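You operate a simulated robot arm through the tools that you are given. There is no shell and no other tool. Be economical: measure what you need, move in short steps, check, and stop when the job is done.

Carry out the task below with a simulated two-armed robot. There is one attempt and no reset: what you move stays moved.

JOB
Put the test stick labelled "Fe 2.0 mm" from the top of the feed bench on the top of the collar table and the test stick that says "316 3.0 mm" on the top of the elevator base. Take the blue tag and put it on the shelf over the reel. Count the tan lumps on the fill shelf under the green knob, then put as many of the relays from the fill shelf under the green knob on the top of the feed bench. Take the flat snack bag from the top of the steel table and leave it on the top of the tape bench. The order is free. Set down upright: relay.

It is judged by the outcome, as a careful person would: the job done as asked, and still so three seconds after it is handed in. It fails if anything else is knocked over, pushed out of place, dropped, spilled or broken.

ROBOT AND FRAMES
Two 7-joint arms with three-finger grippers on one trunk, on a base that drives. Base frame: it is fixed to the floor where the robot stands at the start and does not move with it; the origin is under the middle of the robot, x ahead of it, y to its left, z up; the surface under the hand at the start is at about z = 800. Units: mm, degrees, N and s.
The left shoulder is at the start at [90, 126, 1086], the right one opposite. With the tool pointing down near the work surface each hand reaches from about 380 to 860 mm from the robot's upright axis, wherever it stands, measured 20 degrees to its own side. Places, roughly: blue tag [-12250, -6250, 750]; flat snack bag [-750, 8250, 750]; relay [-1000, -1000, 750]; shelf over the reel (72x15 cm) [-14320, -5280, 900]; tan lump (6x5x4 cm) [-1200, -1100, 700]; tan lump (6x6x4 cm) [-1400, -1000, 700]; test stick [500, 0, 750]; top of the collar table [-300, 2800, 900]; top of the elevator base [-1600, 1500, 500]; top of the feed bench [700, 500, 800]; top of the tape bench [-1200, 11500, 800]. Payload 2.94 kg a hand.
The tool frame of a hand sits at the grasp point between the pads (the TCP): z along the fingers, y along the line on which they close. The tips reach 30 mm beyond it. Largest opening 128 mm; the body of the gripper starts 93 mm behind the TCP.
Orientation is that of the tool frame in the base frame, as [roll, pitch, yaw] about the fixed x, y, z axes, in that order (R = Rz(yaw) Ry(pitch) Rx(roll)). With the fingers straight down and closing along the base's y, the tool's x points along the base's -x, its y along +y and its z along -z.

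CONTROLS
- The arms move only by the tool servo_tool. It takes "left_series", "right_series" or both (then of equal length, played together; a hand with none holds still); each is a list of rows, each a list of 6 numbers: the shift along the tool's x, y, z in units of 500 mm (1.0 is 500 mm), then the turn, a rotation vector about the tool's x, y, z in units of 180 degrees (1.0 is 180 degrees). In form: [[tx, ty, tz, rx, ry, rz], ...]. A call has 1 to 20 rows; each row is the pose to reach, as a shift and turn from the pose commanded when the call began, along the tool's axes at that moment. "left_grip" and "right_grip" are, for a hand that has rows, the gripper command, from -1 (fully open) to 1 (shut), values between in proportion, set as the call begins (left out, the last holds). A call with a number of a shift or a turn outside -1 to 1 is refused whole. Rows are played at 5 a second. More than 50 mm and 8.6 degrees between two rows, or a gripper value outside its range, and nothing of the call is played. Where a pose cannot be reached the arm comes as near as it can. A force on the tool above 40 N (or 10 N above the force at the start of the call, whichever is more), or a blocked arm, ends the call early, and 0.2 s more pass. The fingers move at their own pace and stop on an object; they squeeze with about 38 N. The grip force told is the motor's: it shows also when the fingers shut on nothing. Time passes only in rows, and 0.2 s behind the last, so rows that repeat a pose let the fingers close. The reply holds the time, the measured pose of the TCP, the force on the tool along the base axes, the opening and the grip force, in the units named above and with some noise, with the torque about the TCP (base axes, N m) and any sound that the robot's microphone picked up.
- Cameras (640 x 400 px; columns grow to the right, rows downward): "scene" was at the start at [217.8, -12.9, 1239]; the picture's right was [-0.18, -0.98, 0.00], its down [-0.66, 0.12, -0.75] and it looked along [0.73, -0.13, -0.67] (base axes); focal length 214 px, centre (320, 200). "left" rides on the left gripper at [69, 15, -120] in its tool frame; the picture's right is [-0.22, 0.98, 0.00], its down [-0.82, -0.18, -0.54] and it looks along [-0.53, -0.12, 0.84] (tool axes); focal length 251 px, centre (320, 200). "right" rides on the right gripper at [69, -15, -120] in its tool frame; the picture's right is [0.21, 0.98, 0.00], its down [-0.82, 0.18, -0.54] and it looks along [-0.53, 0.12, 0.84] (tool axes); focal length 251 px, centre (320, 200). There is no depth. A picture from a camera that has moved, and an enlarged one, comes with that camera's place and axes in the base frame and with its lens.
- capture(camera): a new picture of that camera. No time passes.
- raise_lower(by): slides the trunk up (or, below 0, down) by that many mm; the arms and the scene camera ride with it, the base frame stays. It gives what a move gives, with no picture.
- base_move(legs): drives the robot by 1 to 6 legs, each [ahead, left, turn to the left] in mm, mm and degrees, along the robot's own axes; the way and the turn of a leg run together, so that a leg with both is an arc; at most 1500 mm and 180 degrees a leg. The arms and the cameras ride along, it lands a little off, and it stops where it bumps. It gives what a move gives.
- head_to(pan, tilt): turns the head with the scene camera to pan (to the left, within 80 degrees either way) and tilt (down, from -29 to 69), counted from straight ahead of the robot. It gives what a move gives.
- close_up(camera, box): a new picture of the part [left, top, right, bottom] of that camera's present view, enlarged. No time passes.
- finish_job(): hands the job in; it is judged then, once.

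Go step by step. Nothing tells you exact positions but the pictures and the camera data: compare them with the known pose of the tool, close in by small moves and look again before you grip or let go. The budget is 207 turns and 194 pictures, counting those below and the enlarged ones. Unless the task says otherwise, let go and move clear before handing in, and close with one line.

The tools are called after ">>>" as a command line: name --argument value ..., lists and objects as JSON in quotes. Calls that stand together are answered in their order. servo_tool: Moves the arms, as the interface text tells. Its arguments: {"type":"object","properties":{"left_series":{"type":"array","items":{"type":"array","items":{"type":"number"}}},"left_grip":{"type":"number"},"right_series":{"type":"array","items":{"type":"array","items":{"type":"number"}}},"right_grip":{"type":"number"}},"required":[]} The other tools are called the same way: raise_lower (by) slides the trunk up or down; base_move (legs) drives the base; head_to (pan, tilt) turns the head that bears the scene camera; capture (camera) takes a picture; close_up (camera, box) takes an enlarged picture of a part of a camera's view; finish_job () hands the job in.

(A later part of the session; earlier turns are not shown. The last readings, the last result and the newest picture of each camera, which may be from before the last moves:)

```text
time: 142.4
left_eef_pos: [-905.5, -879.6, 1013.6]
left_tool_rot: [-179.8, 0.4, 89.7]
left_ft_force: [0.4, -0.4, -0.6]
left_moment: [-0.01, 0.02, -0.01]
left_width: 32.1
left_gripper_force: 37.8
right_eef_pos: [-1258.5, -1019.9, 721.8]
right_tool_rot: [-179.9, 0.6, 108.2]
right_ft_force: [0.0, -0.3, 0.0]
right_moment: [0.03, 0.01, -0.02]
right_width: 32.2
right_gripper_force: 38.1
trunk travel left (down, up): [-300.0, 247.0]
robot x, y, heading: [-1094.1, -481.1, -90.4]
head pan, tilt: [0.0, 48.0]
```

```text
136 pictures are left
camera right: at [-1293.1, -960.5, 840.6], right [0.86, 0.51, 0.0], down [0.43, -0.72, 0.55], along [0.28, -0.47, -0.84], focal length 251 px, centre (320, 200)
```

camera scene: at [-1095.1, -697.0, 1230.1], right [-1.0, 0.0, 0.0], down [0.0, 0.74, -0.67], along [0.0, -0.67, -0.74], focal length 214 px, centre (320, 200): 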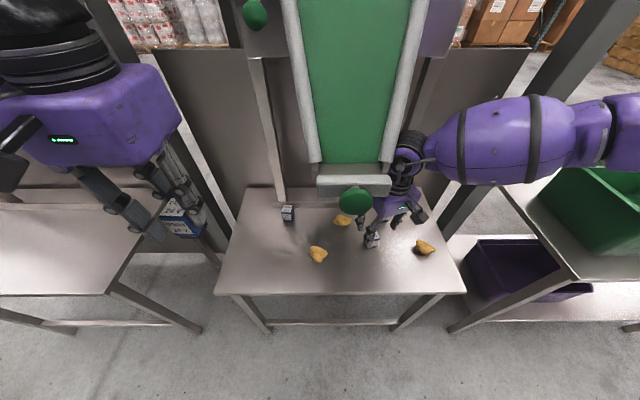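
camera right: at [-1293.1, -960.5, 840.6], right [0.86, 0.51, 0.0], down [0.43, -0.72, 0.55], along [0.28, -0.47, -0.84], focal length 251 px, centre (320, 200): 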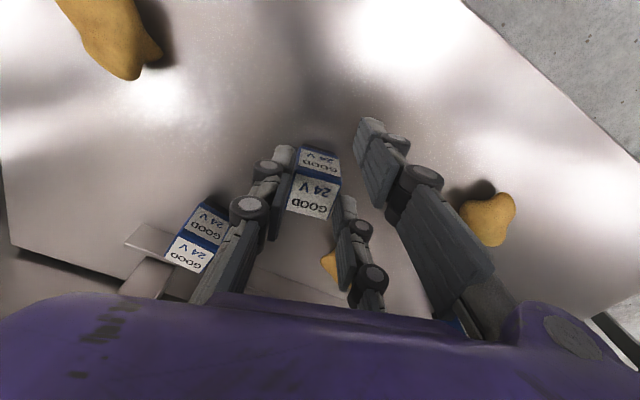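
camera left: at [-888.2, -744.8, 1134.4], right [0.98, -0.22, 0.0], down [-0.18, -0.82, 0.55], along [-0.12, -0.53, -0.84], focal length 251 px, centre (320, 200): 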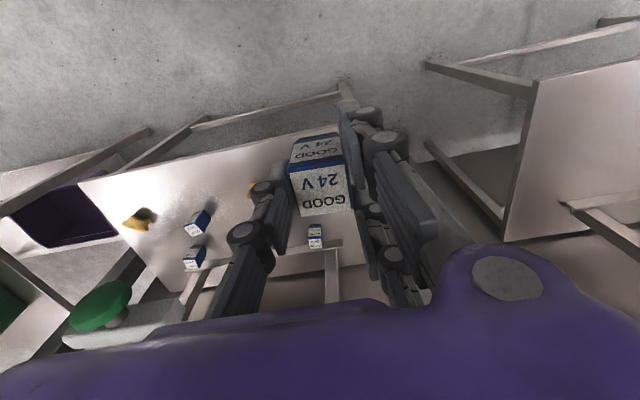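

The arm fell short and the grip is only marginal. Reopen, withdraw, and lower the trunk to gain reach.

>>> servo_tool --right_series '[[0, 0, 0, 0, 0, 0], [0, 0, 0, 0, 0, 0], [0, 0, -0.03, 0, 0, 0], [0, 0, -0.06, 0, 0, 0], [0.05, -0.06, -0.06, 0, 0, 0], [0.1, -0.12, -0.08, 0, 0, 0], [0.15, -0.12, -0.15, 0, 0, 0], [0.18, -0.12, -0.23, 0, 0, 0], [0.18, -0.12, -0.26, 0, 0, 0]]' --right_grip -0.25

>>> raise_lower --by -110

>>> capture --camera "right"

>>> capture --camera "scene"

```text
time: 144.4
left_eef_pos: [-903.8, -880.0, 1014.3]
left_tool_rot: [-179.8, 0.5, 89.8]
left_ft_force: [0.3, -1.2, -0.2]
left_moment: [0.01, 0.0, 0.03]
left_width: 32.2
left_gripper_force: 38.0
right_eef_pos: [-1344.2, -954.3, 852.6]
right_tool_rot: [-179.8, 0.4, 108.2]
right_ft_force: [0.3, 0.0, 0.8]
right_moment: [0.02, 0.01, 0.01]
right_width: 80.0
right_gripper_force: 0.1
trunk travel left (down, up): [-300.0, 247.0]
robot x, y, heading: [-1094.5, -483.5, -90.1]
head pan, tilt: [0.0, 48.0]
```

```text
time: 145.8
left_eef_pos: [-904.5, -878.9, 904.5]
left_tool_rot: [-179.7, 0.4, 89.8]
left_ft_force: [-0.2, -0.3, -0.1]
left_moment: [0.0, 0.0, -0.01]
left_width: 31.9
left_gripper_force: 37.9
right_eef_pos: [-1343.9, -955.5, 741.5]
right_tool_rot: [-179.8, 0.4, 108.1]
right_ft_force: [0.0, 0.4, -1.1]
right_moment: [0.0, 0.04, 0.02]
right_width: 80.1
right_gripper_force: 0.0
trunk travel left (down, up): [-190.0, 357.0]
robot x, y, heading: [-1088.7, -485.1, -90.3]
head pan, tilt: [0.0, 48.0]
```

```text
135 pictures are left
camera right: at [-1378.9, -894.9, 860.7], right [0.86, 0.51, 0.0], down [0.43, -0.72, 0.55], along [0.27, -0.47, -0.84], focal length 251 px, centre (320, 200)
```

right: 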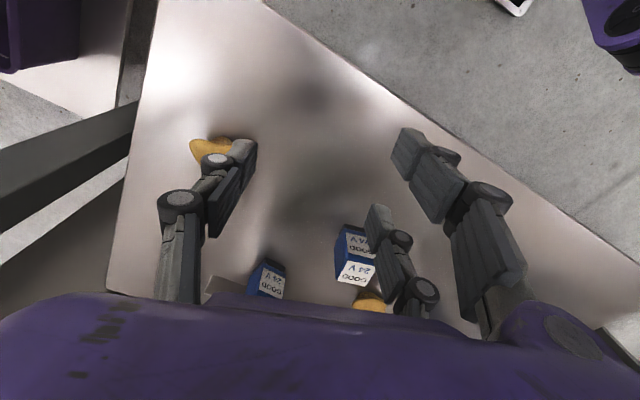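

```text
134 pictures are left
camera scene: at [-1093.1, -731.3, 1114.4], right [-1.0, 0.0, 0.0], down [0.0, 0.74, -0.67], along [0.0, -0.67, -0.74], focal length 214 px, centre (320, 200)
```

scene: 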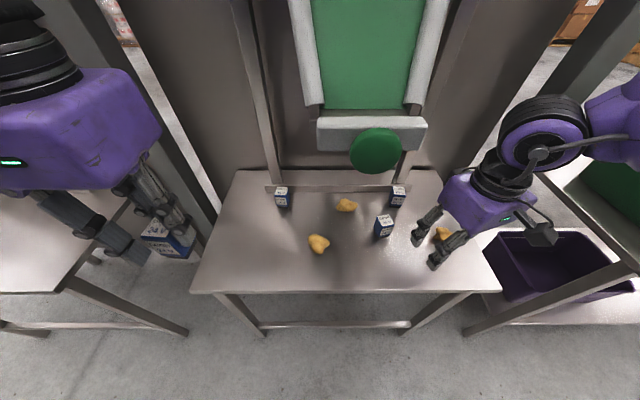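

Try again over R3 from the lower trunk.

>>> servo_tool --right_series '[[-0.08, 0.0, -0.012, 0, 0, 0], [-0.15, 0.03, -0.012, 0, 0, 0], [-0.21, 0.08, -0.012, 0, 0, 0], [-0.21, 0.121, -0.012, 0, 0, 0], [-0.21, 0.121, -0.012, 0, 0, 0]]'

>>> capture --camera "right"

```text
time: 147.0
left_eef_pos: [-907.3, -880.2, 904.5]
left_tool_rot: [-179.8, 0.4, 89.7]
left_ft_force: [-0.4, -1.0, -0.5]
left_moment: [0.0, -0.05, -0.01]
left_width: 32.2
left_gripper_force: 37.8
right_eef_pos: [-1257.9, -1037.2, 750.3]
right_tool_rot: [180.0, 0.4, 108.0]
right_ft_force: [-0.5, 0.4, 0.7]
right_moment: [-0.03, -0.03, 0.0]
right_width: 80.0
right_gripper_force: 0.0
trunk travel left (down, up): [-190.0, 357.0]
robot x, y, heading: [-1092.0, -482.3, -90.4]
head pan, tilt: [0.0, 48.0]
```

```text
133 pictures are left
camera right: at [-1292.7, -975.7, 869.5], right [0.86, 0.5, 0.0], down [0.42, -0.72, 0.55], along [0.27, -0.47, -0.84], focal length 251 px, centre (320, 200)
```

right: 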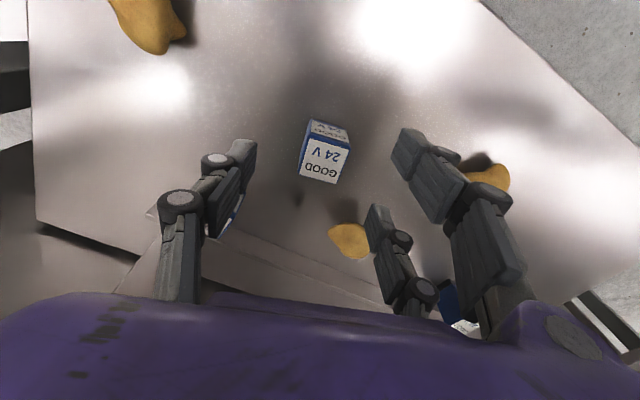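

Centred. Descend and check before gripping.

>>> servo_tool --right_series '[[0, 0.007, 0.04, 0, 0, 0], [0, 0.007, 0.08, 0, 0, 0], [0, 0.007, 0.106, 0, 0, 0], [0, 0.007, 0.106, 0, 0, 0]]'

```text
time: 148.0
left_eef_pos: [-905.1, -879.2, 904.8]
left_tool_rot: [-179.8, 0.3, 89.9]
left_ft_force: [0.6, 0.3, -0.3]
left_moment: [0.0, 0.01, 0.02]
left_width: 32.1
left_gripper_force: 37.8
right_eef_pos: [-1250.7, -1032.9, 693.9]
right_tool_rot: [-179.8, 0.1, 108.4]
right_ft_force: [1.1, -0.4, 0.0]
right_moment: [0.0, -0.04, 0.02]
right_width: 80.2
right_gripper_force: 0.2
trunk travel left (down, up): [-190.0, 357.0]
robot x, y, heading: [-1093.2, -485.1, -90.0]
head pan, tilt: [0.0, 48.0]
```

Reached. Grip R3, lift a little, and check.

>>> servo_tool --right_series '[[0, 0, 0, 0, 0, 0], [0, 0, 0, 0, 0, 0], [0, 0, 0, 0, 0, 0], [0, 0, -0.04, 0, 0, 0], [0, 0, -0.08, 0, 0, 0], [0, 0, -0.1, 0, 0, 0]]' --right_grip 1

>>> capture --camera "right"

```text
time: 149.4
left_eef_pos: [-908.4, -879.5, 904.5]
left_tool_rot: [-180.0, 0.4, 89.8]
left_ft_force: [-0.3, 0.0, -0.6]
left_moment: [0.03, 0.01, -0.03]
left_width: 32.2
left_gripper_force: 38.1
right_eef_pos: [-1257.2, -1032.7, 741.2]
right_tool_rot: [180.0, 0.2, 108.0]
right_ft_force: [0.3, 0.5, -1.0]
right_moment: [-0.01, -0.02, 0.0]
right_width: 32.0
right_gripper_force: 37.8
trunk travel left (down, up): [-190.0, 357.0]
robot x, y, heading: [-1092.3, -483.6, -90.1]
head pan, tilt: [0.0, 48.0]
```

```text
132 pictures are left
camera right: at [-1292.7, -971.7, 860.6], right [0.86, 0.51, 0.0], down [0.42, -0.72, 0.54], along [0.27, -0.47, -0.84], focal length 251 px, centre (320, 200)
```

right: 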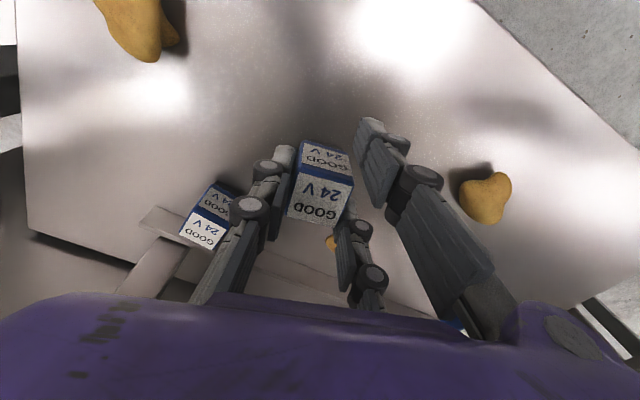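

R3 is held. Withdraw along the same way, then raise the trunk.

>>> servo_tool --right_series '[[0, 0, -0.015, 0, 0, 0], [0, -0.04, -0.015, 0, 0, 0], [0.06, -0.09, -0.02, 0, 0, 0], [0.13, -0.12, -0.03, 0, 0, 0], [0.21, -0.12, -0.06, 0, 0, 0], [0.3, -0.12, -0.1, 0, 0, 0], [0.36, -0.1, -0.17, 0, 0, -0.02], [0.36, -0.1, -0.25, 0, 0, -0.02], [0.36, -0.1, -0.33, 0, 0, -0.02]]'

>>> base_move --legs '[[-350, 0, 0]]'

>>> raise_lower --by 110

>>> capture --camera "scene"

```text
time: 151.4
left_eef_pos: [-904.3, -879.5, 904.3]
left_tool_rot: [-179.8, 0.3, 89.7]
left_ft_force: [0.0, 0.7, -0.2]
left_moment: [-0.04, 0.04, 0.01]
left_width: 32.2
left_gripper_force: 38.6
right_eef_pos: [-1354.0, -876.4, 908.1]
right_tool_rot: [-179.7, 0.3, 111.9]
right_ft_force: [-0.6, -0.2, -0.5]
right_moment: [-0.02, 0.0, -0.04]
right_width: 32.3
right_gripper_force: 37.9
trunk travel left (down, up): [-190.0, 357.0]
robot x, y, heading: [-1089.9, -486.1, -89.9]
head pan, tilt: [0.0, 48.0]
```

```text
time: 153.7
left_eef_pos: [-903.6, -526.3, 903.5]
left_tool_rot: [-179.8, 0.4, 89.7]
left_ft_force: [-0.2, 0.2, -1.1]
left_moment: [-0.01, -0.02, 0.0]
left_width: 31.9
left_gripper_force: 38.2
right_eef_pos: [-1352.1, -524.8, 907.2]
right_tool_rot: [-179.8, 0.5, 111.9]
right_ft_force: [0.5, 0.3, -0.3]
right_moment: [-0.02, -0.03, 0.02]
right_width: 32.1
right_gripper_force: 37.1
trunk travel left (down, up): [-190.0, 357.0]
robot x, y, heading: [-1089.0, -131.7, -90.2]
head pan, tilt: [0.0, 48.0]
```

```text
time: 155.1
left_eef_pos: [-904.0, -527.4, 1013.3]
left_tool_rot: [-179.8, 0.4, 89.7]
left_ft_force: [-0.1, -0.4, -0.5]
left_moment: [0.02, -0.02, -0.01]
left_width: 31.9
left_gripper_force: 37.6
right_eef_pos: [-1352.7, -525.7, 1017.4]
right_tool_rot: [-179.9, 0.4, 111.9]
right_ft_force: [0.5, 0.0, -0.7]
right_moment: [0.03, 0.01, -0.01]
right_width: 31.9
right_gripper_force: 38.2
trunk travel left (down, up): [-300.0, 247.0]
robot x, y, heading: [-1091.2, -129.8, -90.0]
head pan, tilt: [0.0, 48.0]
```

```text
131 pictures are left
camera scene: at [-1091.7, -345.5, 1230.0], right [-1.0, 0.0, 0.0], down [0.0, 0.74, -0.67], along [0.0, -0.67, -0.74], focal length 214 px, centre (320, 200)
```

scene: 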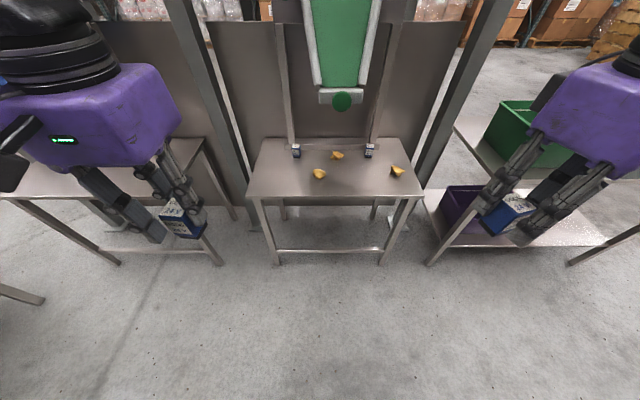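

Two relays remain on the shelf. Turn to the feed bench and drive up to it.

>>> base_move --legs '[[0, 0, 90], [0, 180, 0], [950, 0, 0]]'

>>> head_to --pan 0 --tilt 45

>>> capture --camera "scene"

```text
time: 165.6
left_eef_pos: [229.4, 254.1, 1013.6]
left_tool_rot: [-179.8, 0.3, -178.6]
left_ft_force: [-0.2, -0.3, 0.0]
left_moment: [-0.01, 0.01, 0.0]
left_width: 31.9
left_gripper_force: 37.5
right_eef_pos: [239.0, -194.0, 1016.8]
right_tool_rot: [-179.7, 0.5, -156.5]
right_ft_force: [-0.1, 0.0, -1.1]
right_moment: [0.0, 0.0, -0.02]
right_width: 31.7
right_gripper_force: 37.9
trunk travel left (down, up): [-300.0, 247.0]
robot x, y, heading: [-157.5, 58.0, 1.2]
head pan, tilt: [0.0, 48.0]
```

```text
time: 166.2
left_eef_pos: [229.7, 255.7, 1013.9]
left_tool_rot: [-179.9, 0.6, -178.6]
left_ft_force: [0.6, -0.2, -0.6]
left_moment: [0.01, 0.02, 0.0]
left_width: 31.6
left_gripper_force: 37.9
right_eef_pos: [239.3, -193.8, 1016.7]
right_tool_rot: [-179.8, 0.4, -156.4]
right_ft_force: [-0.1, 0.8, 0.3]
right_moment: [0.05, -0.02, -0.01]
right_width: 32.0
right_gripper_force: 38.3
trunk travel left (down, up): [-300.0, 247.0]
robot x, y, heading: [-160.6, 58.7, 1.7]
head pan, tilt: [0.0, 45.0]
```

```text
130 pictures are left
camera scene: at [56.6, 64.3, 1234.2], right [0.03, -1.0, 0.0], down [-0.71, -0.02, -0.71], along [0.71, 0.02, -0.71], focal length 214 px, centre (320, 200)
```

scene: 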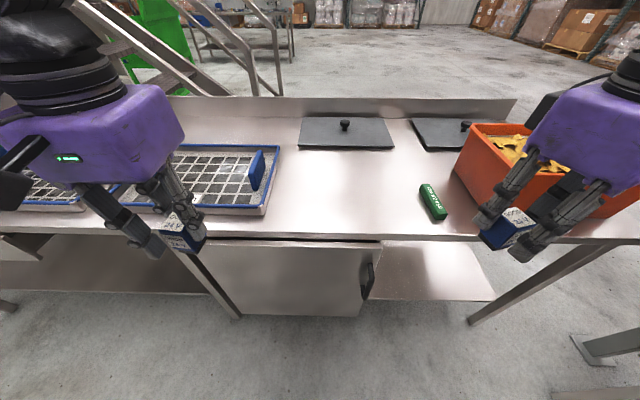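

Drive the last 150 mm to the bench.

>>> base_move --legs '[[150, 0, -1.5]]'

>>> servo_tool --left_series '[[-0.08, 0, 0, 0, 0, 0], [-0.16, -0.03, 0, 0, 0, 0], [-0.24, -0.08, 0, 0, 0, 0], [-0.3, -0.14, 0, 0, 0, 0], [-0.32, -0.2, 0, 0, 0, 0], [-0.32, -0.22, 0.08, 0, 0, 0], [-0.32, -0.22, 0.16, 0, 0, 0], [-0.32, -0.22, 0.2, 0, 0, 0], [-0.32, -0.22, 0.2, 0, 0, 0]]' --right_series '[[-0.06, 0.04, 0, 0, 0, 0.02], [-0.12, 0.09, 0, 0, 0, 0.04], [-0.16, 0.15, 0, 0, 0, 0.06], [-0.2, 0.21, 0, 0, 0, 0.08], [-0.22, 0.26, 0, 0, 0, 0.1], [-0.22, 0.27, 0.08, 0, 0, 0.122], [-0.22, 0.27, 0.16, 0, 0, 0.122], [-0.22, 0.27, 0.2, 0, 0, 0.122], [-0.22, 0.27, 0.2, 0, 0, 0.122]]'

>>> capture --camera "scene"

```text
time: 167.6
left_eef_pos: [383.3, 246.1, 1014.4]
left_tool_rot: [-179.7, 0.4, 179.9]
left_ft_force: [0.0, -0.9, -0.5]
left_moment: [0.02, 0.0, 0.0]
left_width: 31.9
left_gripper_force: 38.0
right_eef_pos: [380.3, -203.1, 1017.2]
right_tool_rot: [-179.8, 0.4, -158.1]
right_ft_force: [1.0, -0.6, -0.7]
right_moment: [0.02, 0.02, -0.02]
right_width: 31.6
right_gripper_force: 38.0
trunk travel left (down, up): [-300.0, 247.0]
robot x, y, heading: [-11.1, 56.9, -0.0]
head pan, tilt: [0.0, 45.0]
```

```text
time: 169.6
left_eef_pos: [544.0, 134.0, 916.7]
left_tool_rot: [-179.8, 0.4, 179.8]
left_ft_force: [-0.2, 0.1, -0.6]
left_moment: [-0.03, 0.0, -0.01]
left_width: 31.8
left_gripper_force: 38.7
right_eef_pos: [432.7, -36.6, 917.6]
right_tool_rot: [180.0, 0.5, -180.0]
right_ft_force: [-0.4, -0.6, -1.3]
right_moment: [0.02, 0.0, -0.01]
right_width: 32.1
right_gripper_force: 38.2
trunk travel left (down, up): [-300.0, 247.0]
robot x, y, heading: [-12.3, 61.0, -0.3]
head pan, tilt: [0.0, 45.0]
```

```text
129 pictures are left
camera scene: at [204.4, 60.1, 1234.3], right [0.0, -1.0, 0.0], down [-0.71, 0.0, -0.71], along [0.71, 0.0, -0.71], focal length 214 px, centre (320, 200)
```

scene: 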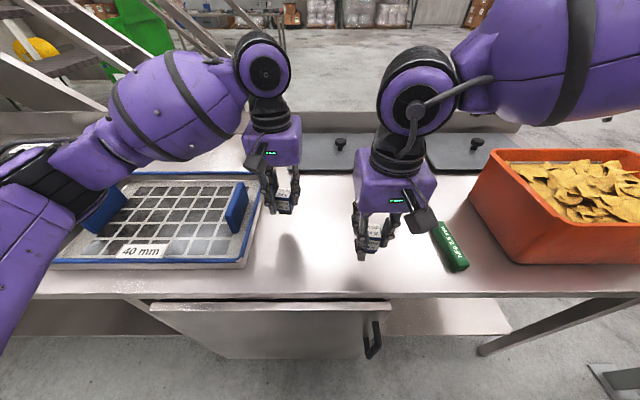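

Lower the left relay until contact, in fine rows.

>>> servo_tool --left_series '[[0, 0, 0.06, 0, 0, 0], [0, 0, 0.11, 0, 0, 0], [0, 0, 0.13, 0, 0, 0], [0, 0, 0.134, 0, 0, 0], [0, 0, 0.138, 0, 0, 0], [0, 0, 0.142, 0, 0, 0], [0, 0, 0.146, 0, 0, 0], [0, 0, 0.15, 0, 0, 0], [0, 0, 0.154, 0, 0, 0], [0, 0, 0.158, 0, 0, 0], [0, 0, 0.162, 0, 0, 0], [0, 0, 0.166, 0, 0, 0]]'

>>> servo_tool --right_series '[[-0.04, 0, 0.06, 0, 0, 0], [-0.06, 0, 0.11, 0, 0, 0], [-0.06, 0, 0.13, 0, 0, 0], [-0.06, 0, 0.134, 0, 0, 0], [-0.06, 0, 0.138, 0, 0, 0], [-0.06, 0, 0.142, 0, 0, 0], [-0.06, 0, 0.146, 0, 0, 0], [-0.06, 0, 0.15, 0, 0, 0], [-0.06, 0, 0.154, 0, 0, 0], [-0.06, 0, 0.158, 0, 0, 0], [-0.06, 0, 0.162, 0, 0, 0], [-0.06, 0, 0.166, 0, 0, 0]]'

>>> capture --camera "left"

>>> capture --camera "right"

```text
time: 172.2
left_eef_pos: [542.1, 133.3, 833.4]
left_tool_rot: [-179.8, 0.5, 179.8]
left_ft_force: [0.8, -3.3, 28.1]
left_moment: [-0.05, -0.4, 0.03]
left_width: 31.9
left_gripper_force: 38.0
right_eef_pos: [431.2, -36.2, 919.2]
right_tool_rot: [179.9, 0.5, 179.9]
right_ft_force: [0.2, 0.4, -0.3]
right_moment: [0.02, 0.02, 0.01]
right_width: 32.1
right_gripper_force: 38.3
trunk travel left (down, up): [-300.0, 247.0]
robot x, y, heading: [-12.7, 61.0, -0.3]
head pan, tilt: [0.0, 45.0]
```

```text
time: 174.8
left_eef_pos: [540.7, 135.7, 834.1]
left_tool_rot: [-179.7, 0.5, 179.9]
left_ft_force: [-1.6, 0.9, 2.9]
left_moment: [0.01, -0.03, 0.02]
left_width: 31.8
left_gripper_force: 37.9
right_eef_pos: [462.2, -36.2, 835.0]
right_tool_rot: [-179.9, 0.5, 179.9]
right_ft_force: [-2.3, -3.5, 29.4]
right_moment: [-0.13, -0.34, 0.02]
right_width: 32.1
right_gripper_force: 37.6
trunk travel left (down, up): [-300.0, 247.0]
robot x, y, heading: [-14.0, 59.5, -0.3]
head pan, tilt: [0.0, 45.0]
```

```text
128 pictures are left
camera left: at [471.6, 150.6, 952.8], right [0.22, 0.98, 0.0], down [0.82, -0.18, 0.55], along [0.54, -0.12, -0.84], focal length 251 px, centre (320, 200)
```

left: 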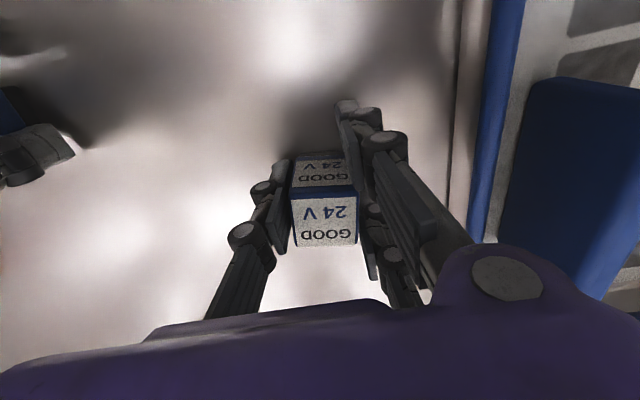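

```text
127 pictures are left
camera right: at [392.8, -53.1, 954.3], right [-0.21, 0.98, 0.0], down [0.82, 0.18, 0.55], along [0.54, 0.11, -0.84], focal length 251 px, centre (320, 200)
```

right: 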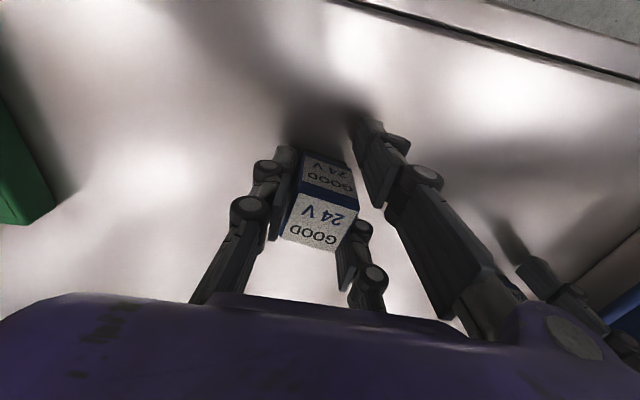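

Both relays touch the bench upright. Open both hands, then rise.

>>> servo_tool --left_series '[[0, 0, 0, 0, 0, 0], [0, 0, 0, 0, 0, 0], [0, 0, 0, 0, 0, 0]]' --left_grip 0 --right_series '[[0, 0, -0.004, 0, 0, 0], [0, 0, -0.004, 0, 0, 0], [0, 0, -0.004, 0, 0, 0]]' --right_grip 0

>>> servo_tool --left_series '[[0, 0, -0.08, 0, 0, 0], [0, 0, -0.16, 0, 0, 0], [0, 0, -0.25, 0, 0, 0], [0, 0, -0.34, 0, 0, 0], [0.06, 0.06, -0.38, 0, 0, 0], [0.12, 0.12, -0.38, 0, 0, 0], [0.18, 0.18, -0.38, 0, 0, 0], [0.24, 0.24, -0.38, 0, 0, 0]]' --right_series '[[0, 0, -0.08, 0, 0, 0], [0, 0, -0.16, 0, 0, 0], [0, 0, -0.25, 0, 0, 0], [0, 0, -0.34, 0, 0, 0], [0.02, -0.06, -0.38, 0, 0, 0], [0.05, -0.13, -0.38, 0, 0, 0], [0.08, -0.2, -0.38, 0, 0, 0], [0.1, -0.27, -0.38, 0, 0, 0]]'

>>> capture --camera "scene"

```text
time: 175.6
left_eef_pos: [542.4, 136.4, 832.8]
left_tool_rot: [-179.8, 0.3, 179.8]
left_ft_force: [0.0, -0.6, 0.1]
left_moment: [-0.01, -0.02, 0.0]
left_width: 63.9
left_gripper_force: 0.0
right_eef_pos: [464.4, -36.9, 835.5]
right_tool_rot: [-179.9, 0.4, 179.9]
right_ft_force: [0.1, 0.0, 0.7]
right_moment: [0.0, 0.02, 0.0]
right_width: 64.1
right_gripper_force: 0.2
trunk travel left (down, up): [-300.0, 247.0]
robot x, y, heading: [-10.7, 59.4, -0.3]
head pan, tilt: [0.0, 45.0]
```

```text
time: 177.4
left_eef_pos: [416.9, 260.2, 1018.6]
left_tool_rot: [-179.7, 0.5, 179.8]
left_ft_force: [0.3, 0.5, 0.5]
left_moment: [0.02, -0.04, 0.0]
left_width: 63.9
left_gripper_force: 0.0
right_eef_pos: [413.8, -172.9, 1026.9]
right_tool_rot: [-180.0, 0.5, 179.9]
right_ft_force: [-0.5, 0.8, 0.3]
right_moment: [0.02, -0.04, -0.02]
right_width: 64.1
right_gripper_force: 0.1
trunk travel left (down, up): [-300.0, 247.0]
robot x, y, heading: [-13.7, 58.4, -0.3]
head pan, tilt: [0.0, 45.0]
```

```text
126 pictures are left
camera scene: at [202.4, 59.6, 1234.7], right [0.0, -1.0, 0.0], down [-0.71, 0.0, -0.71], along [0.71, 0.0, -0.71], focal length 214 px, centre (320, 200)
```

scene: 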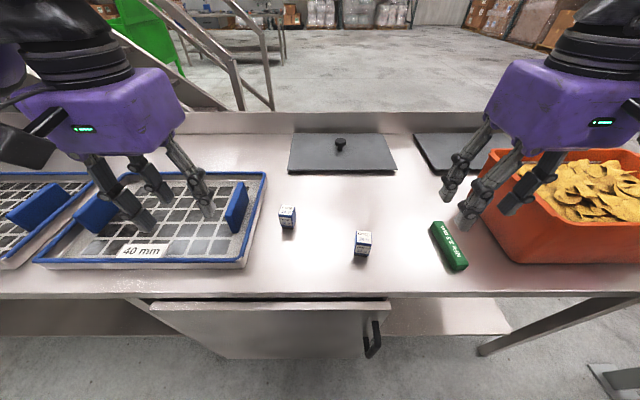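

Two relays stand on the bench. Return to the shelf for the third (R2) with the left hand.

>>> base_move --legs '[[-1045, 0, 0], [0, 0, -90], [420, 0, 0]]'

>>> head_to --pan 0 --tilt 48

>>> capture --camera "scene"

```text
time: 188.9
left_eef_pos: [-880.5, -793.2, 1018.5]
left_tool_rot: [-179.8, 0.5, 88.9]
left_ft_force: [-0.9, -0.4, 0.0]
left_moment: [-0.02, 0.04, -0.01]
left_width: 63.8
left_gripper_force: 0.1
right_eef_pos: [-1313.4, -779.5, 1027.2]
right_tool_rot: [-179.9, 0.4, 89.0]
right_ft_force: [-0.8, 0.0, 0.2]
right_moment: [0.0, 0.01, 0.0]
right_width: 63.9
right_gripper_force: 0.0
trunk travel left (down, up): [-300.0, 247.0]
robot x, y, heading: [-1072.5, -359.6, -91.3]
head pan, tilt: [0.0, 45.0]
```

```text
time: 189.5
left_eef_pos: [-879.4, -792.5, 1018.3]
left_tool_rot: [-179.7, 0.4, 88.9]
left_ft_force: [-0.1, -0.2, -0.1]
left_moment: [-0.02, -0.02, -0.02]
left_width: 64.0
left_gripper_force: 0.1
right_eef_pos: [-1312.2, -779.5, 1027.6]
right_tool_rot: [179.9, 0.5, 89.0]
right_ft_force: [-0.1, -0.4, -0.6]
right_moment: [-0.03, -0.01, 0.04]
right_width: 63.9
right_gripper_force: 0.1
trunk travel left (down, up): [-300.0, 247.0]
robot x, y, heading: [-1076.1, -355.5, -91.3]
head pan, tilt: [0.0, 48.0]
```

```text
125 pictures are left
camera scene: at [-1079.3, -569.4, 1230.1], right [-1.0, 0.02, 0.0], down [0.01, 0.74, -0.67], along [-0.01, -0.67, -0.74], focal length 214 px, centre (320, 200)
```

scene: 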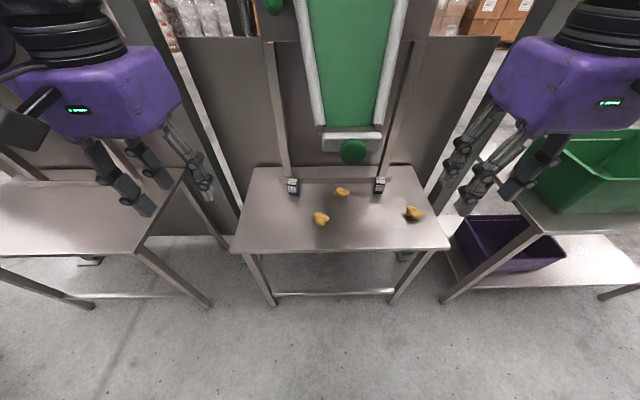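

Move 125 mm nearer, lower the trunk 110, and bring the left hand down in front of R2.

>>> base_move --legs '[[125, 0, 1.3]]'

>>> raise_lower --by -110

>>> servo_tool --left_series '[[0, -0.05, 0.05, 0, 0, 0], [0, -0.1, 0.1, 0, 0, 0], [0, -0.15, 0.15, 0, 0, 0], [0, -0.2, 0.2, 0, 0, 0], [0, -0.21, 0.24, 0, 0, 0], [-0.08, -0.21, 0.24, 0, 0, 0], [-0.16, -0.21, 0.24, 0, 0, 0], [-0.22, -0.21, 0.24, 0, 0, 0], [-0.22, -0.21, 0.24, 0, 0, 0]]' --left_grip -0.2

>>> capture --camera "left"

>>> capture --camera "scene"

```text
time: 190.8
left_eef_pos: [-871.3, -911.4, 1020.0]
left_tool_rot: [-179.8, 0.5, 90.2]
left_ft_force: [0.2, -0.5, -1.0]
left_moment: [0.01, 0.0, 0.02]
left_width: 64.3
left_gripper_force: 0.1
right_eef_pos: [-1303.6, -907.9, 1027.2]
right_tool_rot: [-179.9, 0.4, 90.4]
right_ft_force: [0.2, 0.0, -0.4]
right_moment: [0.04, 0.0, 0.0]
right_width: 63.7
right_gripper_force: 0.1
trunk travel left (down, up): [-300.0, 247.0]
robot x, y, heading: [-1075.8, -480.9, -89.8]
head pan, tilt: [0.0, 48.0]
```

```text
time: 192.2
left_eef_pos: [-869.9, -909.9, 908.8]
left_tool_rot: [-179.8, 0.5, 90.2]
left_ft_force: [0.3, 0.1, 0.6]
left_moment: [-0.01, 0.01, 0.01]
left_width: 64.1
left_gripper_force: 0.1
right_eef_pos: [-1304.2, -907.8, 917.3]
right_tool_rot: [180.0, 0.5, 90.3]
right_ft_force: [-0.1, 1.0, 0.1]
right_moment: [0.0, 0.0, 0.03]
right_width: 64.0
right_gripper_force: 0.1
trunk travel left (down, up): [-190.0, 357.0]
robot x, y, heading: [-1079.5, -479.8, -89.9]
head pan, tilt: [0.0, 48.0]
```

```text
time: 194.2
left_eef_pos: [-974.7, -1023.0, 788.9]
left_tool_rot: [-179.7, 0.4, 90.2]
left_ft_force: [0.8, 0.3, 0.3]
left_moment: [-0.01, 0.01, -0.01]
left_width: 76.6
left_gripper_force: 0.0
right_eef_pos: [-1303.7, -907.0, 916.8]
right_tool_rot: [-179.8, 0.5, 90.4]
right_ft_force: [0.7, -0.4, -0.3]
right_moment: [-0.01, 0.0, 0.0]
right_width: 64.1
right_gripper_force: 0.0
trunk travel left (down, up): [-190.0, 357.0]
robot x, y, heading: [-1074.6, -480.0, -89.7]
head pan, tilt: [0.0, 48.0]
```

```text
124 pictures are left
camera left: at [-959.7, -953.1, 908.0], right [0.98, -0.21, 0.0], down [-0.18, -0.82, 0.55], along [-0.12, -0.54, -0.84], focal length 251 px, centre (320, 200)
```

left: 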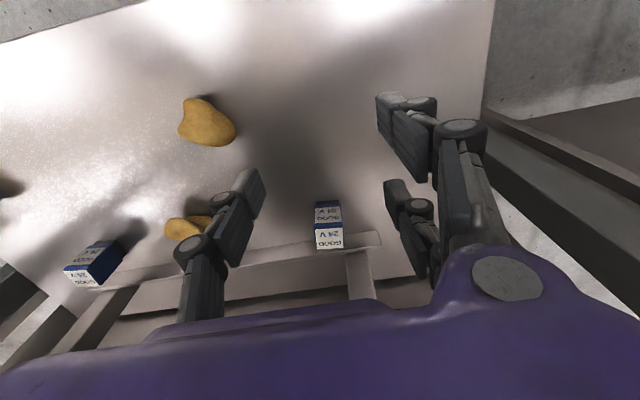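

```text
123 pictures are left
camera scene: at [-1075.0, -726.3, 1114.3], right [-1.0, 0.0, 0.0], down [0.0, 0.74, -0.67], along [0.0, -0.67, -0.74], focal length 214 px, centre (320, 200)
```

scene: 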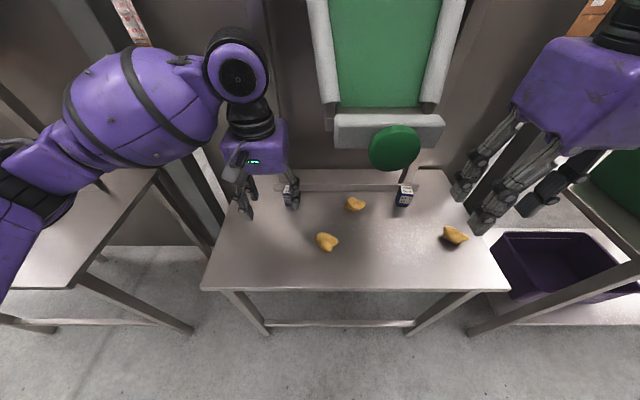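

R2 confirmed at [-990,-1129]. I'll lean the hand back 12° to clear the support struts, move over it, and look.

>>> servo_tool --left_series '[[-0.05, -0.015, 0, 0, -0.03, 0], [-0.12, -0.03, 0, 0, -0.05, 0], [-0.19, -0.03, 0, 0, -0.067, 0], [-0.208, -0.03, 0.05, 0, -0.067, 0], [-0.208, -0.03, 0.09, 0, -0.067, 0], [-0.208, -0.03, 0.09, 0, -0.067, 0]]'

>>> capture --camera "left"

>>> capture --camera "scene"

```text
time: 195.6
left_eef_pos: [-989.8, -1128.7, 745.2]
left_tool_rot: [-179.8, 12.4, 90.3]
left_ft_force: [-1.3, -0.1, -0.1]
left_moment: [0.03, -0.01, 0.0]
left_width: 76.8
left_gripper_force: 0.2
right_eef_pos: [-1303.3, -908.9, 916.3]
right_tool_rot: [180.0, 0.5, 90.3]
right_ft_force: [-0.2, -0.1, 0.3]
right_moment: [-0.01, 0.04, 0.02]
right_width: 63.8
right_gripper_force: 0.0
trunk travel left (down, up): [-190.0, 357.0]
robot x, y, heading: [-1077.5, -477.4, -89.8]
head pan, tilt: [0.0, 48.0]
```

```text
122 pictures are left
camera left: at [-975.0, -1035.4, 846.8], right [0.98, -0.21, 0.04], down [-0.18, -0.69, 0.71], along [-0.12, -0.7, -0.71], focal length 251 px, centre (320, 200)
```

left: 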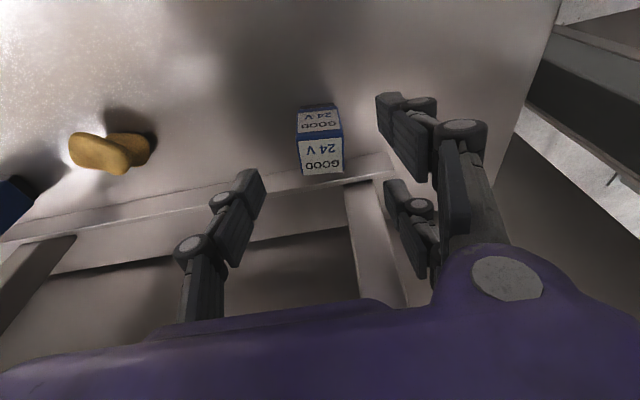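

```text
121 pictures are left
camera scene: at [-1075.1, -726.5, 1114.2], right [-1.0, 0.0, 0.0], down [0.0, 0.74, -0.67], along [0.0, -0.67, -0.74], focal length 214 px, centre (320, 200)
```

scene: 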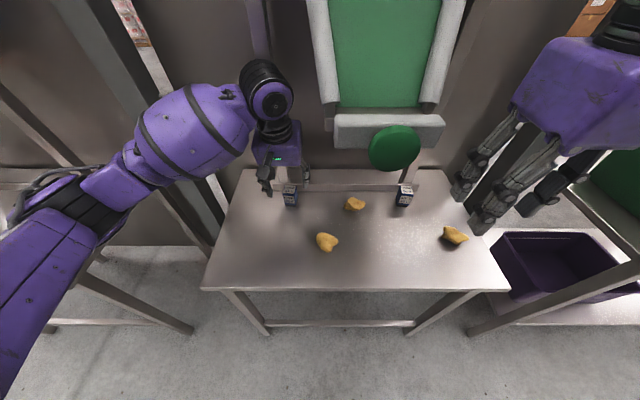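

Centred on R2. Descend (vertical in base) and check.

>>> servo_tool --left_series '[[0.01, 0, 0.03, 0, 0, 0], [0.02, 0, 0.06, 0, 0, 0], [0.03, 0, 0.0917, 0, 0, 0], [0.03, 0, 0.0917, 0, 0, 0]]'

>>> capture --camera "left"

```text
time: 196.6
left_eef_pos: [-992.0, -1123.8, 697.2]
left_tool_rot: [-179.8, 12.5, 90.4]
left_ft_force: [0.6, -0.6, -0.2]
left_moment: [-0.01, 0.03, 0.0]
left_width: 77.1
left_gripper_force: 0.0
right_eef_pos: [-1304.8, -909.0, 916.4]
right_tool_rot: [-180.0, 0.5, 90.3]
right_ft_force: [-0.3, -1.1, -0.1]
right_moment: [0.01, -0.03, 0.01]
right_width: 64.2
right_gripper_force: 0.1
trunk travel left (down, up): [-190.0, 357.0]
robot x, y, heading: [-1075.6, -478.8, -89.7]
head pan, tilt: [0.0, 48.0]
```

```text
120 pictures are left
camera left: at [-975.4, -1030.4, 798.8], right [0.98, -0.21, 0.04], down [-0.18, -0.69, 0.71], along [-0.12, -0.7, -0.71], focal length 251 px, centre (320, 200)
```

left: 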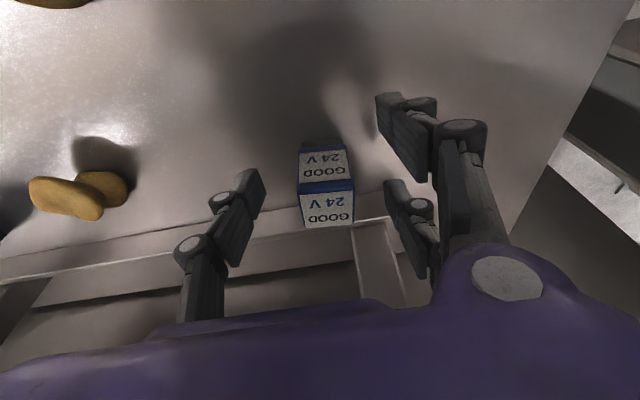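

Good straddle. Close, lift and withdraw while levelling the hand.

>>> servo_tool --left_series '[[0, 0, 0, 0, 0, 0], [0, 0, 0, 0, 0, 0], [0, 0, 0, 0, 0, 0], [-0.01, 0, -0.05, 0, 0, 0], [-0.02, 0, -0.1, 0, 0, 0]]' --left_grip 1

>>> capture --camera "left"

```text
time: 197.8
left_eef_pos: [-989.9, -1121.6, 747.1]
left_tool_rot: [-179.8, 12.6, 90.2]
left_ft_force: [0.5, 0.1, -0.4]
left_moment: [0.01, 0.0, 0.02]
left_width: 31.9
left_gripper_force: 38.1
right_eef_pos: [-1304.0, -908.1, 917.6]
right_tool_rot: [-180.0, 0.5, 90.2]
right_ft_force: [0.5, 0.6, -0.2]
right_moment: [-0.03, -0.01, 0.01]
right_width: 63.9
right_gripper_force: 0.0
trunk travel left (down, up): [-190.0, 357.0]
robot x, y, heading: [-1080.0, -477.9, -89.8]
head pan, tilt: [0.0, 48.0]
```

```text
119 pictures are left
camera left: at [-975.1, -1028.8, 850.6], right [0.98, -0.21, 0.04], down [-0.18, -0.69, 0.71], along [-0.12, -0.7, -0.71], focal length 251 px, centre (320, 200)
```

left: 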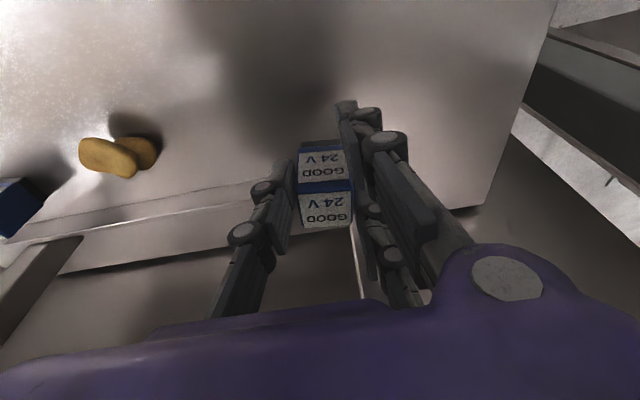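

R2 is held. Withdraw, level the hand, back off and raise the trunk.

>>> servo_tool --left_series '[[-0.017, 0, -0.078, 0, 0, 0], [0.071, 0, -0.097, 0, 0, 0], [0.157, 0, -0.126, 0, 0.015, 0], [0.241, 0, -0.164, 0, 0.03, 0], [0.31, 0, -0.22, 0, 0.05, 0], [0.345, 0, -0.299, 0, 0.067, 0], [0.326, 0, -0.387, 0, 0.067, 0]]'

>>> base_move --legs '[[-350, 0, 0]]'

>>> raise_lower --by 110

>>> capture --camera "scene"

```text
time: 199.4
left_eef_pos: [-990.0, -921.8, 904.6]
left_tool_rot: [-180.0, 0.3, 90.1]
left_ft_force: [0.3, 1.0, 0.0]
left_moment: [-0.05, -0.02, 0.04]
left_width: 31.7
left_gripper_force: 38.2
right_eef_pos: [-1304.2, -907.0, 918.0]
right_tool_rot: [-180.0, 0.4, 90.3]
right_ft_force: [-0.2, -0.2, -0.8]
right_moment: [0.0, 0.01, 0.03]
right_width: 64.1
right_gripper_force: 0.0
trunk travel left (down, up): [-190.0, 357.0]
robot x, y, heading: [-1078.5, -483.0, -90.0]
head pan, tilt: [0.0, 48.0]
```

```text
time: 201.6
left_eef_pos: [-992.0, -580.1, 902.9]
left_tool_rot: [-179.7, 0.3, 89.9]
left_ft_force: [-1.2, 0.6, -0.8]
left_moment: [-0.01, -0.01, -0.03]
left_width: 32.0
left_gripper_force: 38.3
right_eef_pos: [-1307.7, -562.2, 917.5]
right_tool_rot: [-180.0, 0.5, 90.0]
right_ft_force: [0.8, -0.2, 0.5]
right_moment: [-0.04, 0.0, -0.02]
right_width: 63.9
right_gripper_force: 0.1
trunk travel left (down, up): [-190.0, 357.0]
robot x, y, heading: [-1074.4, -134.7, -90.1]
head pan, tilt: [0.0, 48.0]
```

```text
time: 203.0
left_eef_pos: [-992.3, -579.1, 1013.2]
left_tool_rot: [-179.7, 0.4, 89.8]
left_ft_force: [0.5, 0.4, -0.9]
left_moment: [-0.01, -0.02, -0.01]
left_width: 31.8
left_gripper_force: 38.5
right_eef_pos: [-1307.2, -563.9, 1028.3]
right_tool_rot: [-179.9, 0.4, 89.9]
right_ft_force: [0.5, -0.4, -0.5]
right_moment: [0.0, -0.02, 0.01]
right_width: 64.1
right_gripper_force: 0.1
trunk travel left (down, up): [-300.0, 247.0]
robot x, y, heading: [-1073.6, -134.7, -90.2]
head pan, tilt: [0.0, 48.0]
```

```text
118 pictures are left
camera scene: at [-1077.0, -349.0, 1230.0], right [-1.0, 0.0, 0.0], down [0.0, 0.74, -0.67], along [0.0, -0.67, -0.74], focal length 214 px, centre (320, 200)
```

scene: 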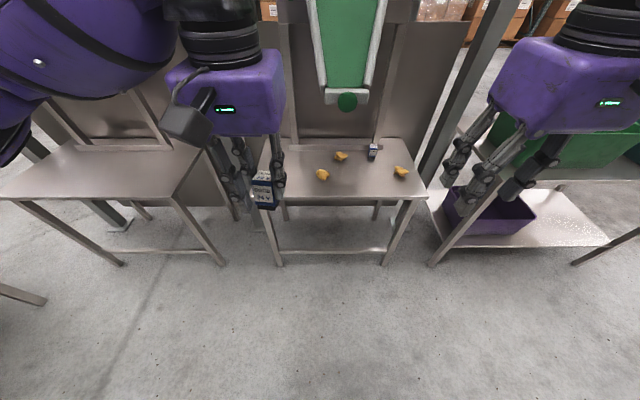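

Drive to the feed bench again.

>>> base_move --legs '[[0, 0, 90], [0, 165, 0], [1075, 0, 0]]'

>>> head_to --pan 0 --tilt 45

>>> capture --camera "scene"

```text
time: 214.1
left_eef_pos: [443.0, 106.8, 1013.7]
left_tool_rot: [-179.8, 0.4, 179.9]
left_ft_force: [0.0, 0.6, -0.6]
left_moment: [0.03, 0.04, -0.02]
left_width: 31.7
left_gripper_force: 37.8
right_eef_pos: [426.3, -208.5, 1027.8]
right_tool_rot: [-179.8, 0.4, 179.9]
right_ft_force: [0.3, -0.4, 0.2]
right_moment: [0.0, 0.03, 0.01]
right_width: 63.8
right_gripper_force: 0.1
trunk travel left (down, up): [-300.0, 247.0]
robot x, y, heading: [0.2, 19.4, -0.1]
head pan, tilt: [0.0, 48.0]
```

```text
time: 214.7
left_eef_pos: [443.7, 105.6, 1014.3]
left_tool_rot: [-179.9, 0.5, 179.9]
left_ft_force: [-0.5, 0.2, -0.1]
left_moment: [-0.01, 0.03, -0.01]
left_width: 31.8
left_gripper_force: 38.7
right_eef_pos: [427.3, -207.7, 1027.3]
right_tool_rot: [179.9, 0.4, 179.9]
right_ft_force: [0.3, 0.8, 0.4]
right_moment: [0.01, 0.01, -0.01]
right_width: 64.0
right_gripper_force: 0.0
trunk travel left (down, up): [-300.0, 247.0]
robot x, y, heading: [0.7, 22.4, -0.3]
head pan, tilt: [0.0, 45.0]
```

```text
117 pictures are left
camera scene: at [215.8, 24.2, 1234.2], right [0.0, -1.0, 0.0], down [-0.71, 0.0, -0.71], along [0.71, 0.0, -0.71], focal length 214 px, centre (320, 200)
```

scene: 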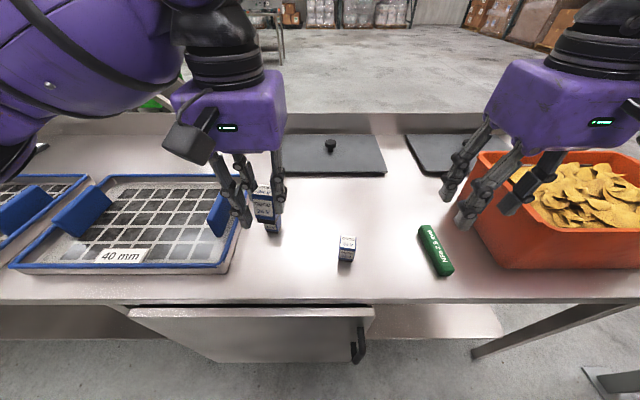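

Move the left hand to [630,75], behind the other relays, and lower with fine rows at the end.

>>> servo_tool --left_series '[[-0.08, -0.06, 0, 0, 0, 0], [-0.16, -0.061, 0, 0, 0, 0], [-0.25, -0.061, 0, 0, 0, 0], [-0.34, -0.061, 0, 0, 0, 0], [-0.372, -0.061, 0.05, 0, 0, 0], [-0.372, -0.061, 0.14, 0, 0, 0], [-0.372, -0.061, 0.23, 0, 0, 0], [-0.372, -0.061, 0.3, 0, 0, 0], [-0.372, -0.061, 0.3, 0, 0, 0]]'

>>> capture --camera "left"

```text
time: 216.7
left_eef_pos: [630.9, 75.4, 865.1]
left_tool_rot: [-179.7, 0.4, 179.9]
left_ft_force: [-0.9, 0.1, -0.9]
left_moment: [-0.05, -0.01, 0.01]
left_width: 31.9
left_gripper_force: 38.2
right_eef_pos: [426.8, -207.5, 1028.2]
right_tool_rot: [-179.9, 0.5, -179.9]
right_ft_force: [0.6, -0.4, -0.1]
right_moment: [0.02, -0.01, 0.02]
right_width: 64.1
right_gripper_force: 0.0
trunk travel left (down, up): [-300.0, 247.0]
robot x, y, heading: [0.9, 21.5, 0.0]
head pan, tilt: [0.0, 45.0]
```

```text
116 pictures are left
camera left: at [561.3, 90.9, 983.7], right [0.22, 0.98, 0.0], down [0.82, -0.18, 0.55], along [0.53, -0.12, -0.84], focal length 251 px, centre (320, 200)
```

left: 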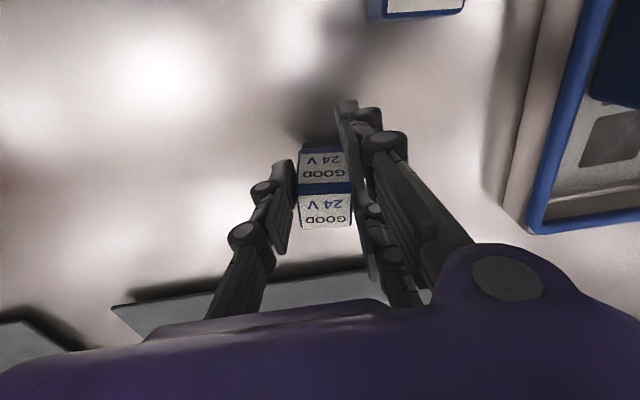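

The relay was gripped with the hand leaned 12°, so I lean it again to bring the relay upright, then lower to contact.

>>> servo_tool --left_series '[[0, 0, 0, 0, -0.035, 0], [0, 0, 0, 0, -0.068, 0], [0, 0, 0, 0, -0.068, 0]]'

>>> close_up --camera "scene" --box '[220, 120, 380, 260]'

```text
time: 217.5
left_eef_pos: [631.7, 74.5, 866.1]
left_tool_rot: [-179.9, 12.7, 179.9]
left_ft_force: [-0.3, -0.6, -0.1]
left_moment: [0.01, 0.03, 0.01]
left_width: 32.2
left_gripper_force: 37.4
right_eef_pos: [427.1, -207.9, 1027.0]
right_tool_rot: [-179.8, 0.4, -179.9]
right_ft_force: [0.0, 0.3, -0.2]
right_moment: [-0.01, -0.02, 0.03]
right_width: 64.1
right_gripper_force: 0.1
trunk travel left (down, up): [-300.0, 247.0]
robot x, y, heading: [2.6, 24.4, 0.1]
head pan, tilt: [0.0, 45.0]
```

```text
2.86 times, centred on (300, 190) of scene
camera zoom: at [215.9, 24.1, 1234.2], right [0.0, -1.0, 0.0], down [-0.71, 0.0, -0.71], along [0.71, 0.0, -0.71], focal length 613 px, centre (377, 229)
```

zoom: 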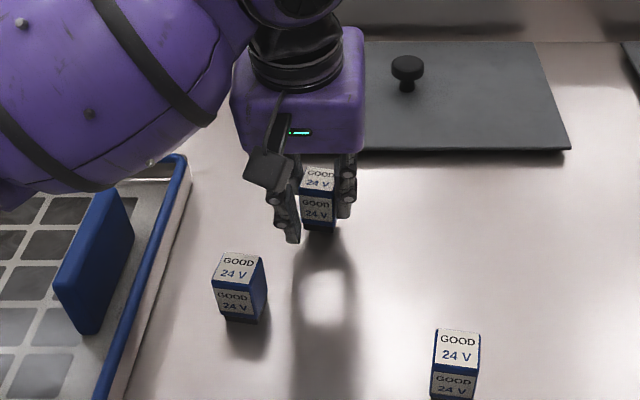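

>>> servo_tool --left_series '[[0.0044, 0, 0.0195, 0, 0, 0], [0.0088, 0, 0.039, 0, 0, 0], [0.0097, 0, 0.0429, 0, 0, 0], [0.0106, 0, 0.0468, 0, 0, 0], [0.0114, 0, 0.0507, 0, 0, 0], [0.0123, 0, 0.0546, 0, 0, 0], [0.0132, 0, 0.0585, 0, 0, 0], [0.0141, 0, 0.0624, 0, 0, 0], [0.015, 0, 0.0663, 0, 0, 0], [0.0158, 0, 0.0702, 0, 0, 0], [0.0167, 0, 0.0741, 0, 0, 0]]'

>>> close_up --camera "scene" --box '[220, 120, 380, 260]'

```text
time: 218.7
left_eef_pos: [632.0, 75.7, 845.9]
left_tool_rot: [-179.6, 13.3, -179.9]
left_ft_force: [-3.5, 2.0, 13.4]
left_moment: [-0.13, 0.11, -0.04]
left_width: 32.1
left_gripper_force: 37.6
right_eef_pos: [425.3, -208.1, 1026.4]
right_tool_rot: [180.0, 0.4, 180.0]
right_ft_force: [0.1, -0.6, -0.7]
right_moment: [0.03, 0.03, 0.0]
right_width: 63.7
right_gripper_force: 0.0
trunk travel left (down, up): [-300.0, 247.0]
robot x, y, heading: [-3.7, 22.7, 0.1]
head pan, tilt: [0.0, 45.0]
stopped in row 5 (left hand): the force on the tool passed its limit at 41 N (the readings are from after the stop); the commanded pose is now the measured one
```

```text
2.86 times, centred on (300, 190) of scene
camera zoom: at [215.2, 24.2, 1234.2], right [0.0, -1.0, 0.0], down [-0.71, 0.0, -0.71], along [0.71, 0.0, -0.71], focal length 613 px, centre (377, 229)
```

zoom: 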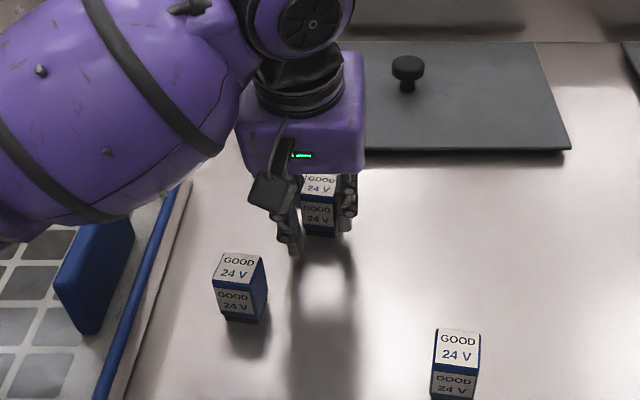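

Contact. Open the fingers and rise.

>>> servo_tool --left_series '[[0, 0, 0, 0, 0, 0], [0, 0, 0, 0, 0, 0], [0, 0, 0, 0, 0, 0]]' --left_grip 0

>>> close_up --camera "scene" --box '[220, 120, 380, 260]'

```text
time: 219.4
left_eef_pos: [632.0, 75.4, 844.1]
left_tool_rot: [-179.7, 13.1, -179.9]
left_ft_force: [1.5, -0.2, 0.4]
left_moment: [0.0, -0.01, -0.02]
left_width: 64.0
left_gripper_force: 0.0
right_eef_pos: [426.4, -207.9, 1027.0]
right_tool_rot: [-180.0, 0.4, -180.0]
right_ft_force: [0.5, 0.4, 0.2]
right_moment: [-0.02, -0.01, 0.04]
right_width: 64.0
right_gripper_force: 0.0
trunk travel left (down, up): [-300.0, 247.0]
robot x, y, heading: [-0.3, 21.6, -0.0]
head pan, tilt: [0.0, 45.0]
```

```text
2.86 times, centred on (300, 190) of scene
camera zoom: at [215.9, 24.3, 1234.2], right [0.0, -1.0, 0.0], down [-0.71, 0.0, -0.71], along [0.71, 0.0, -0.71], focal length 613 px, centre (377, 229)
```

zoom: 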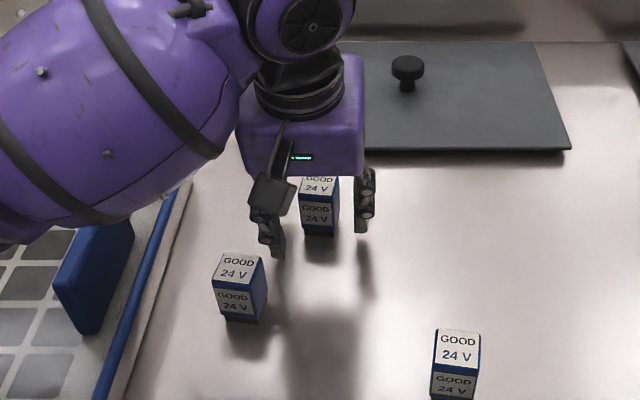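

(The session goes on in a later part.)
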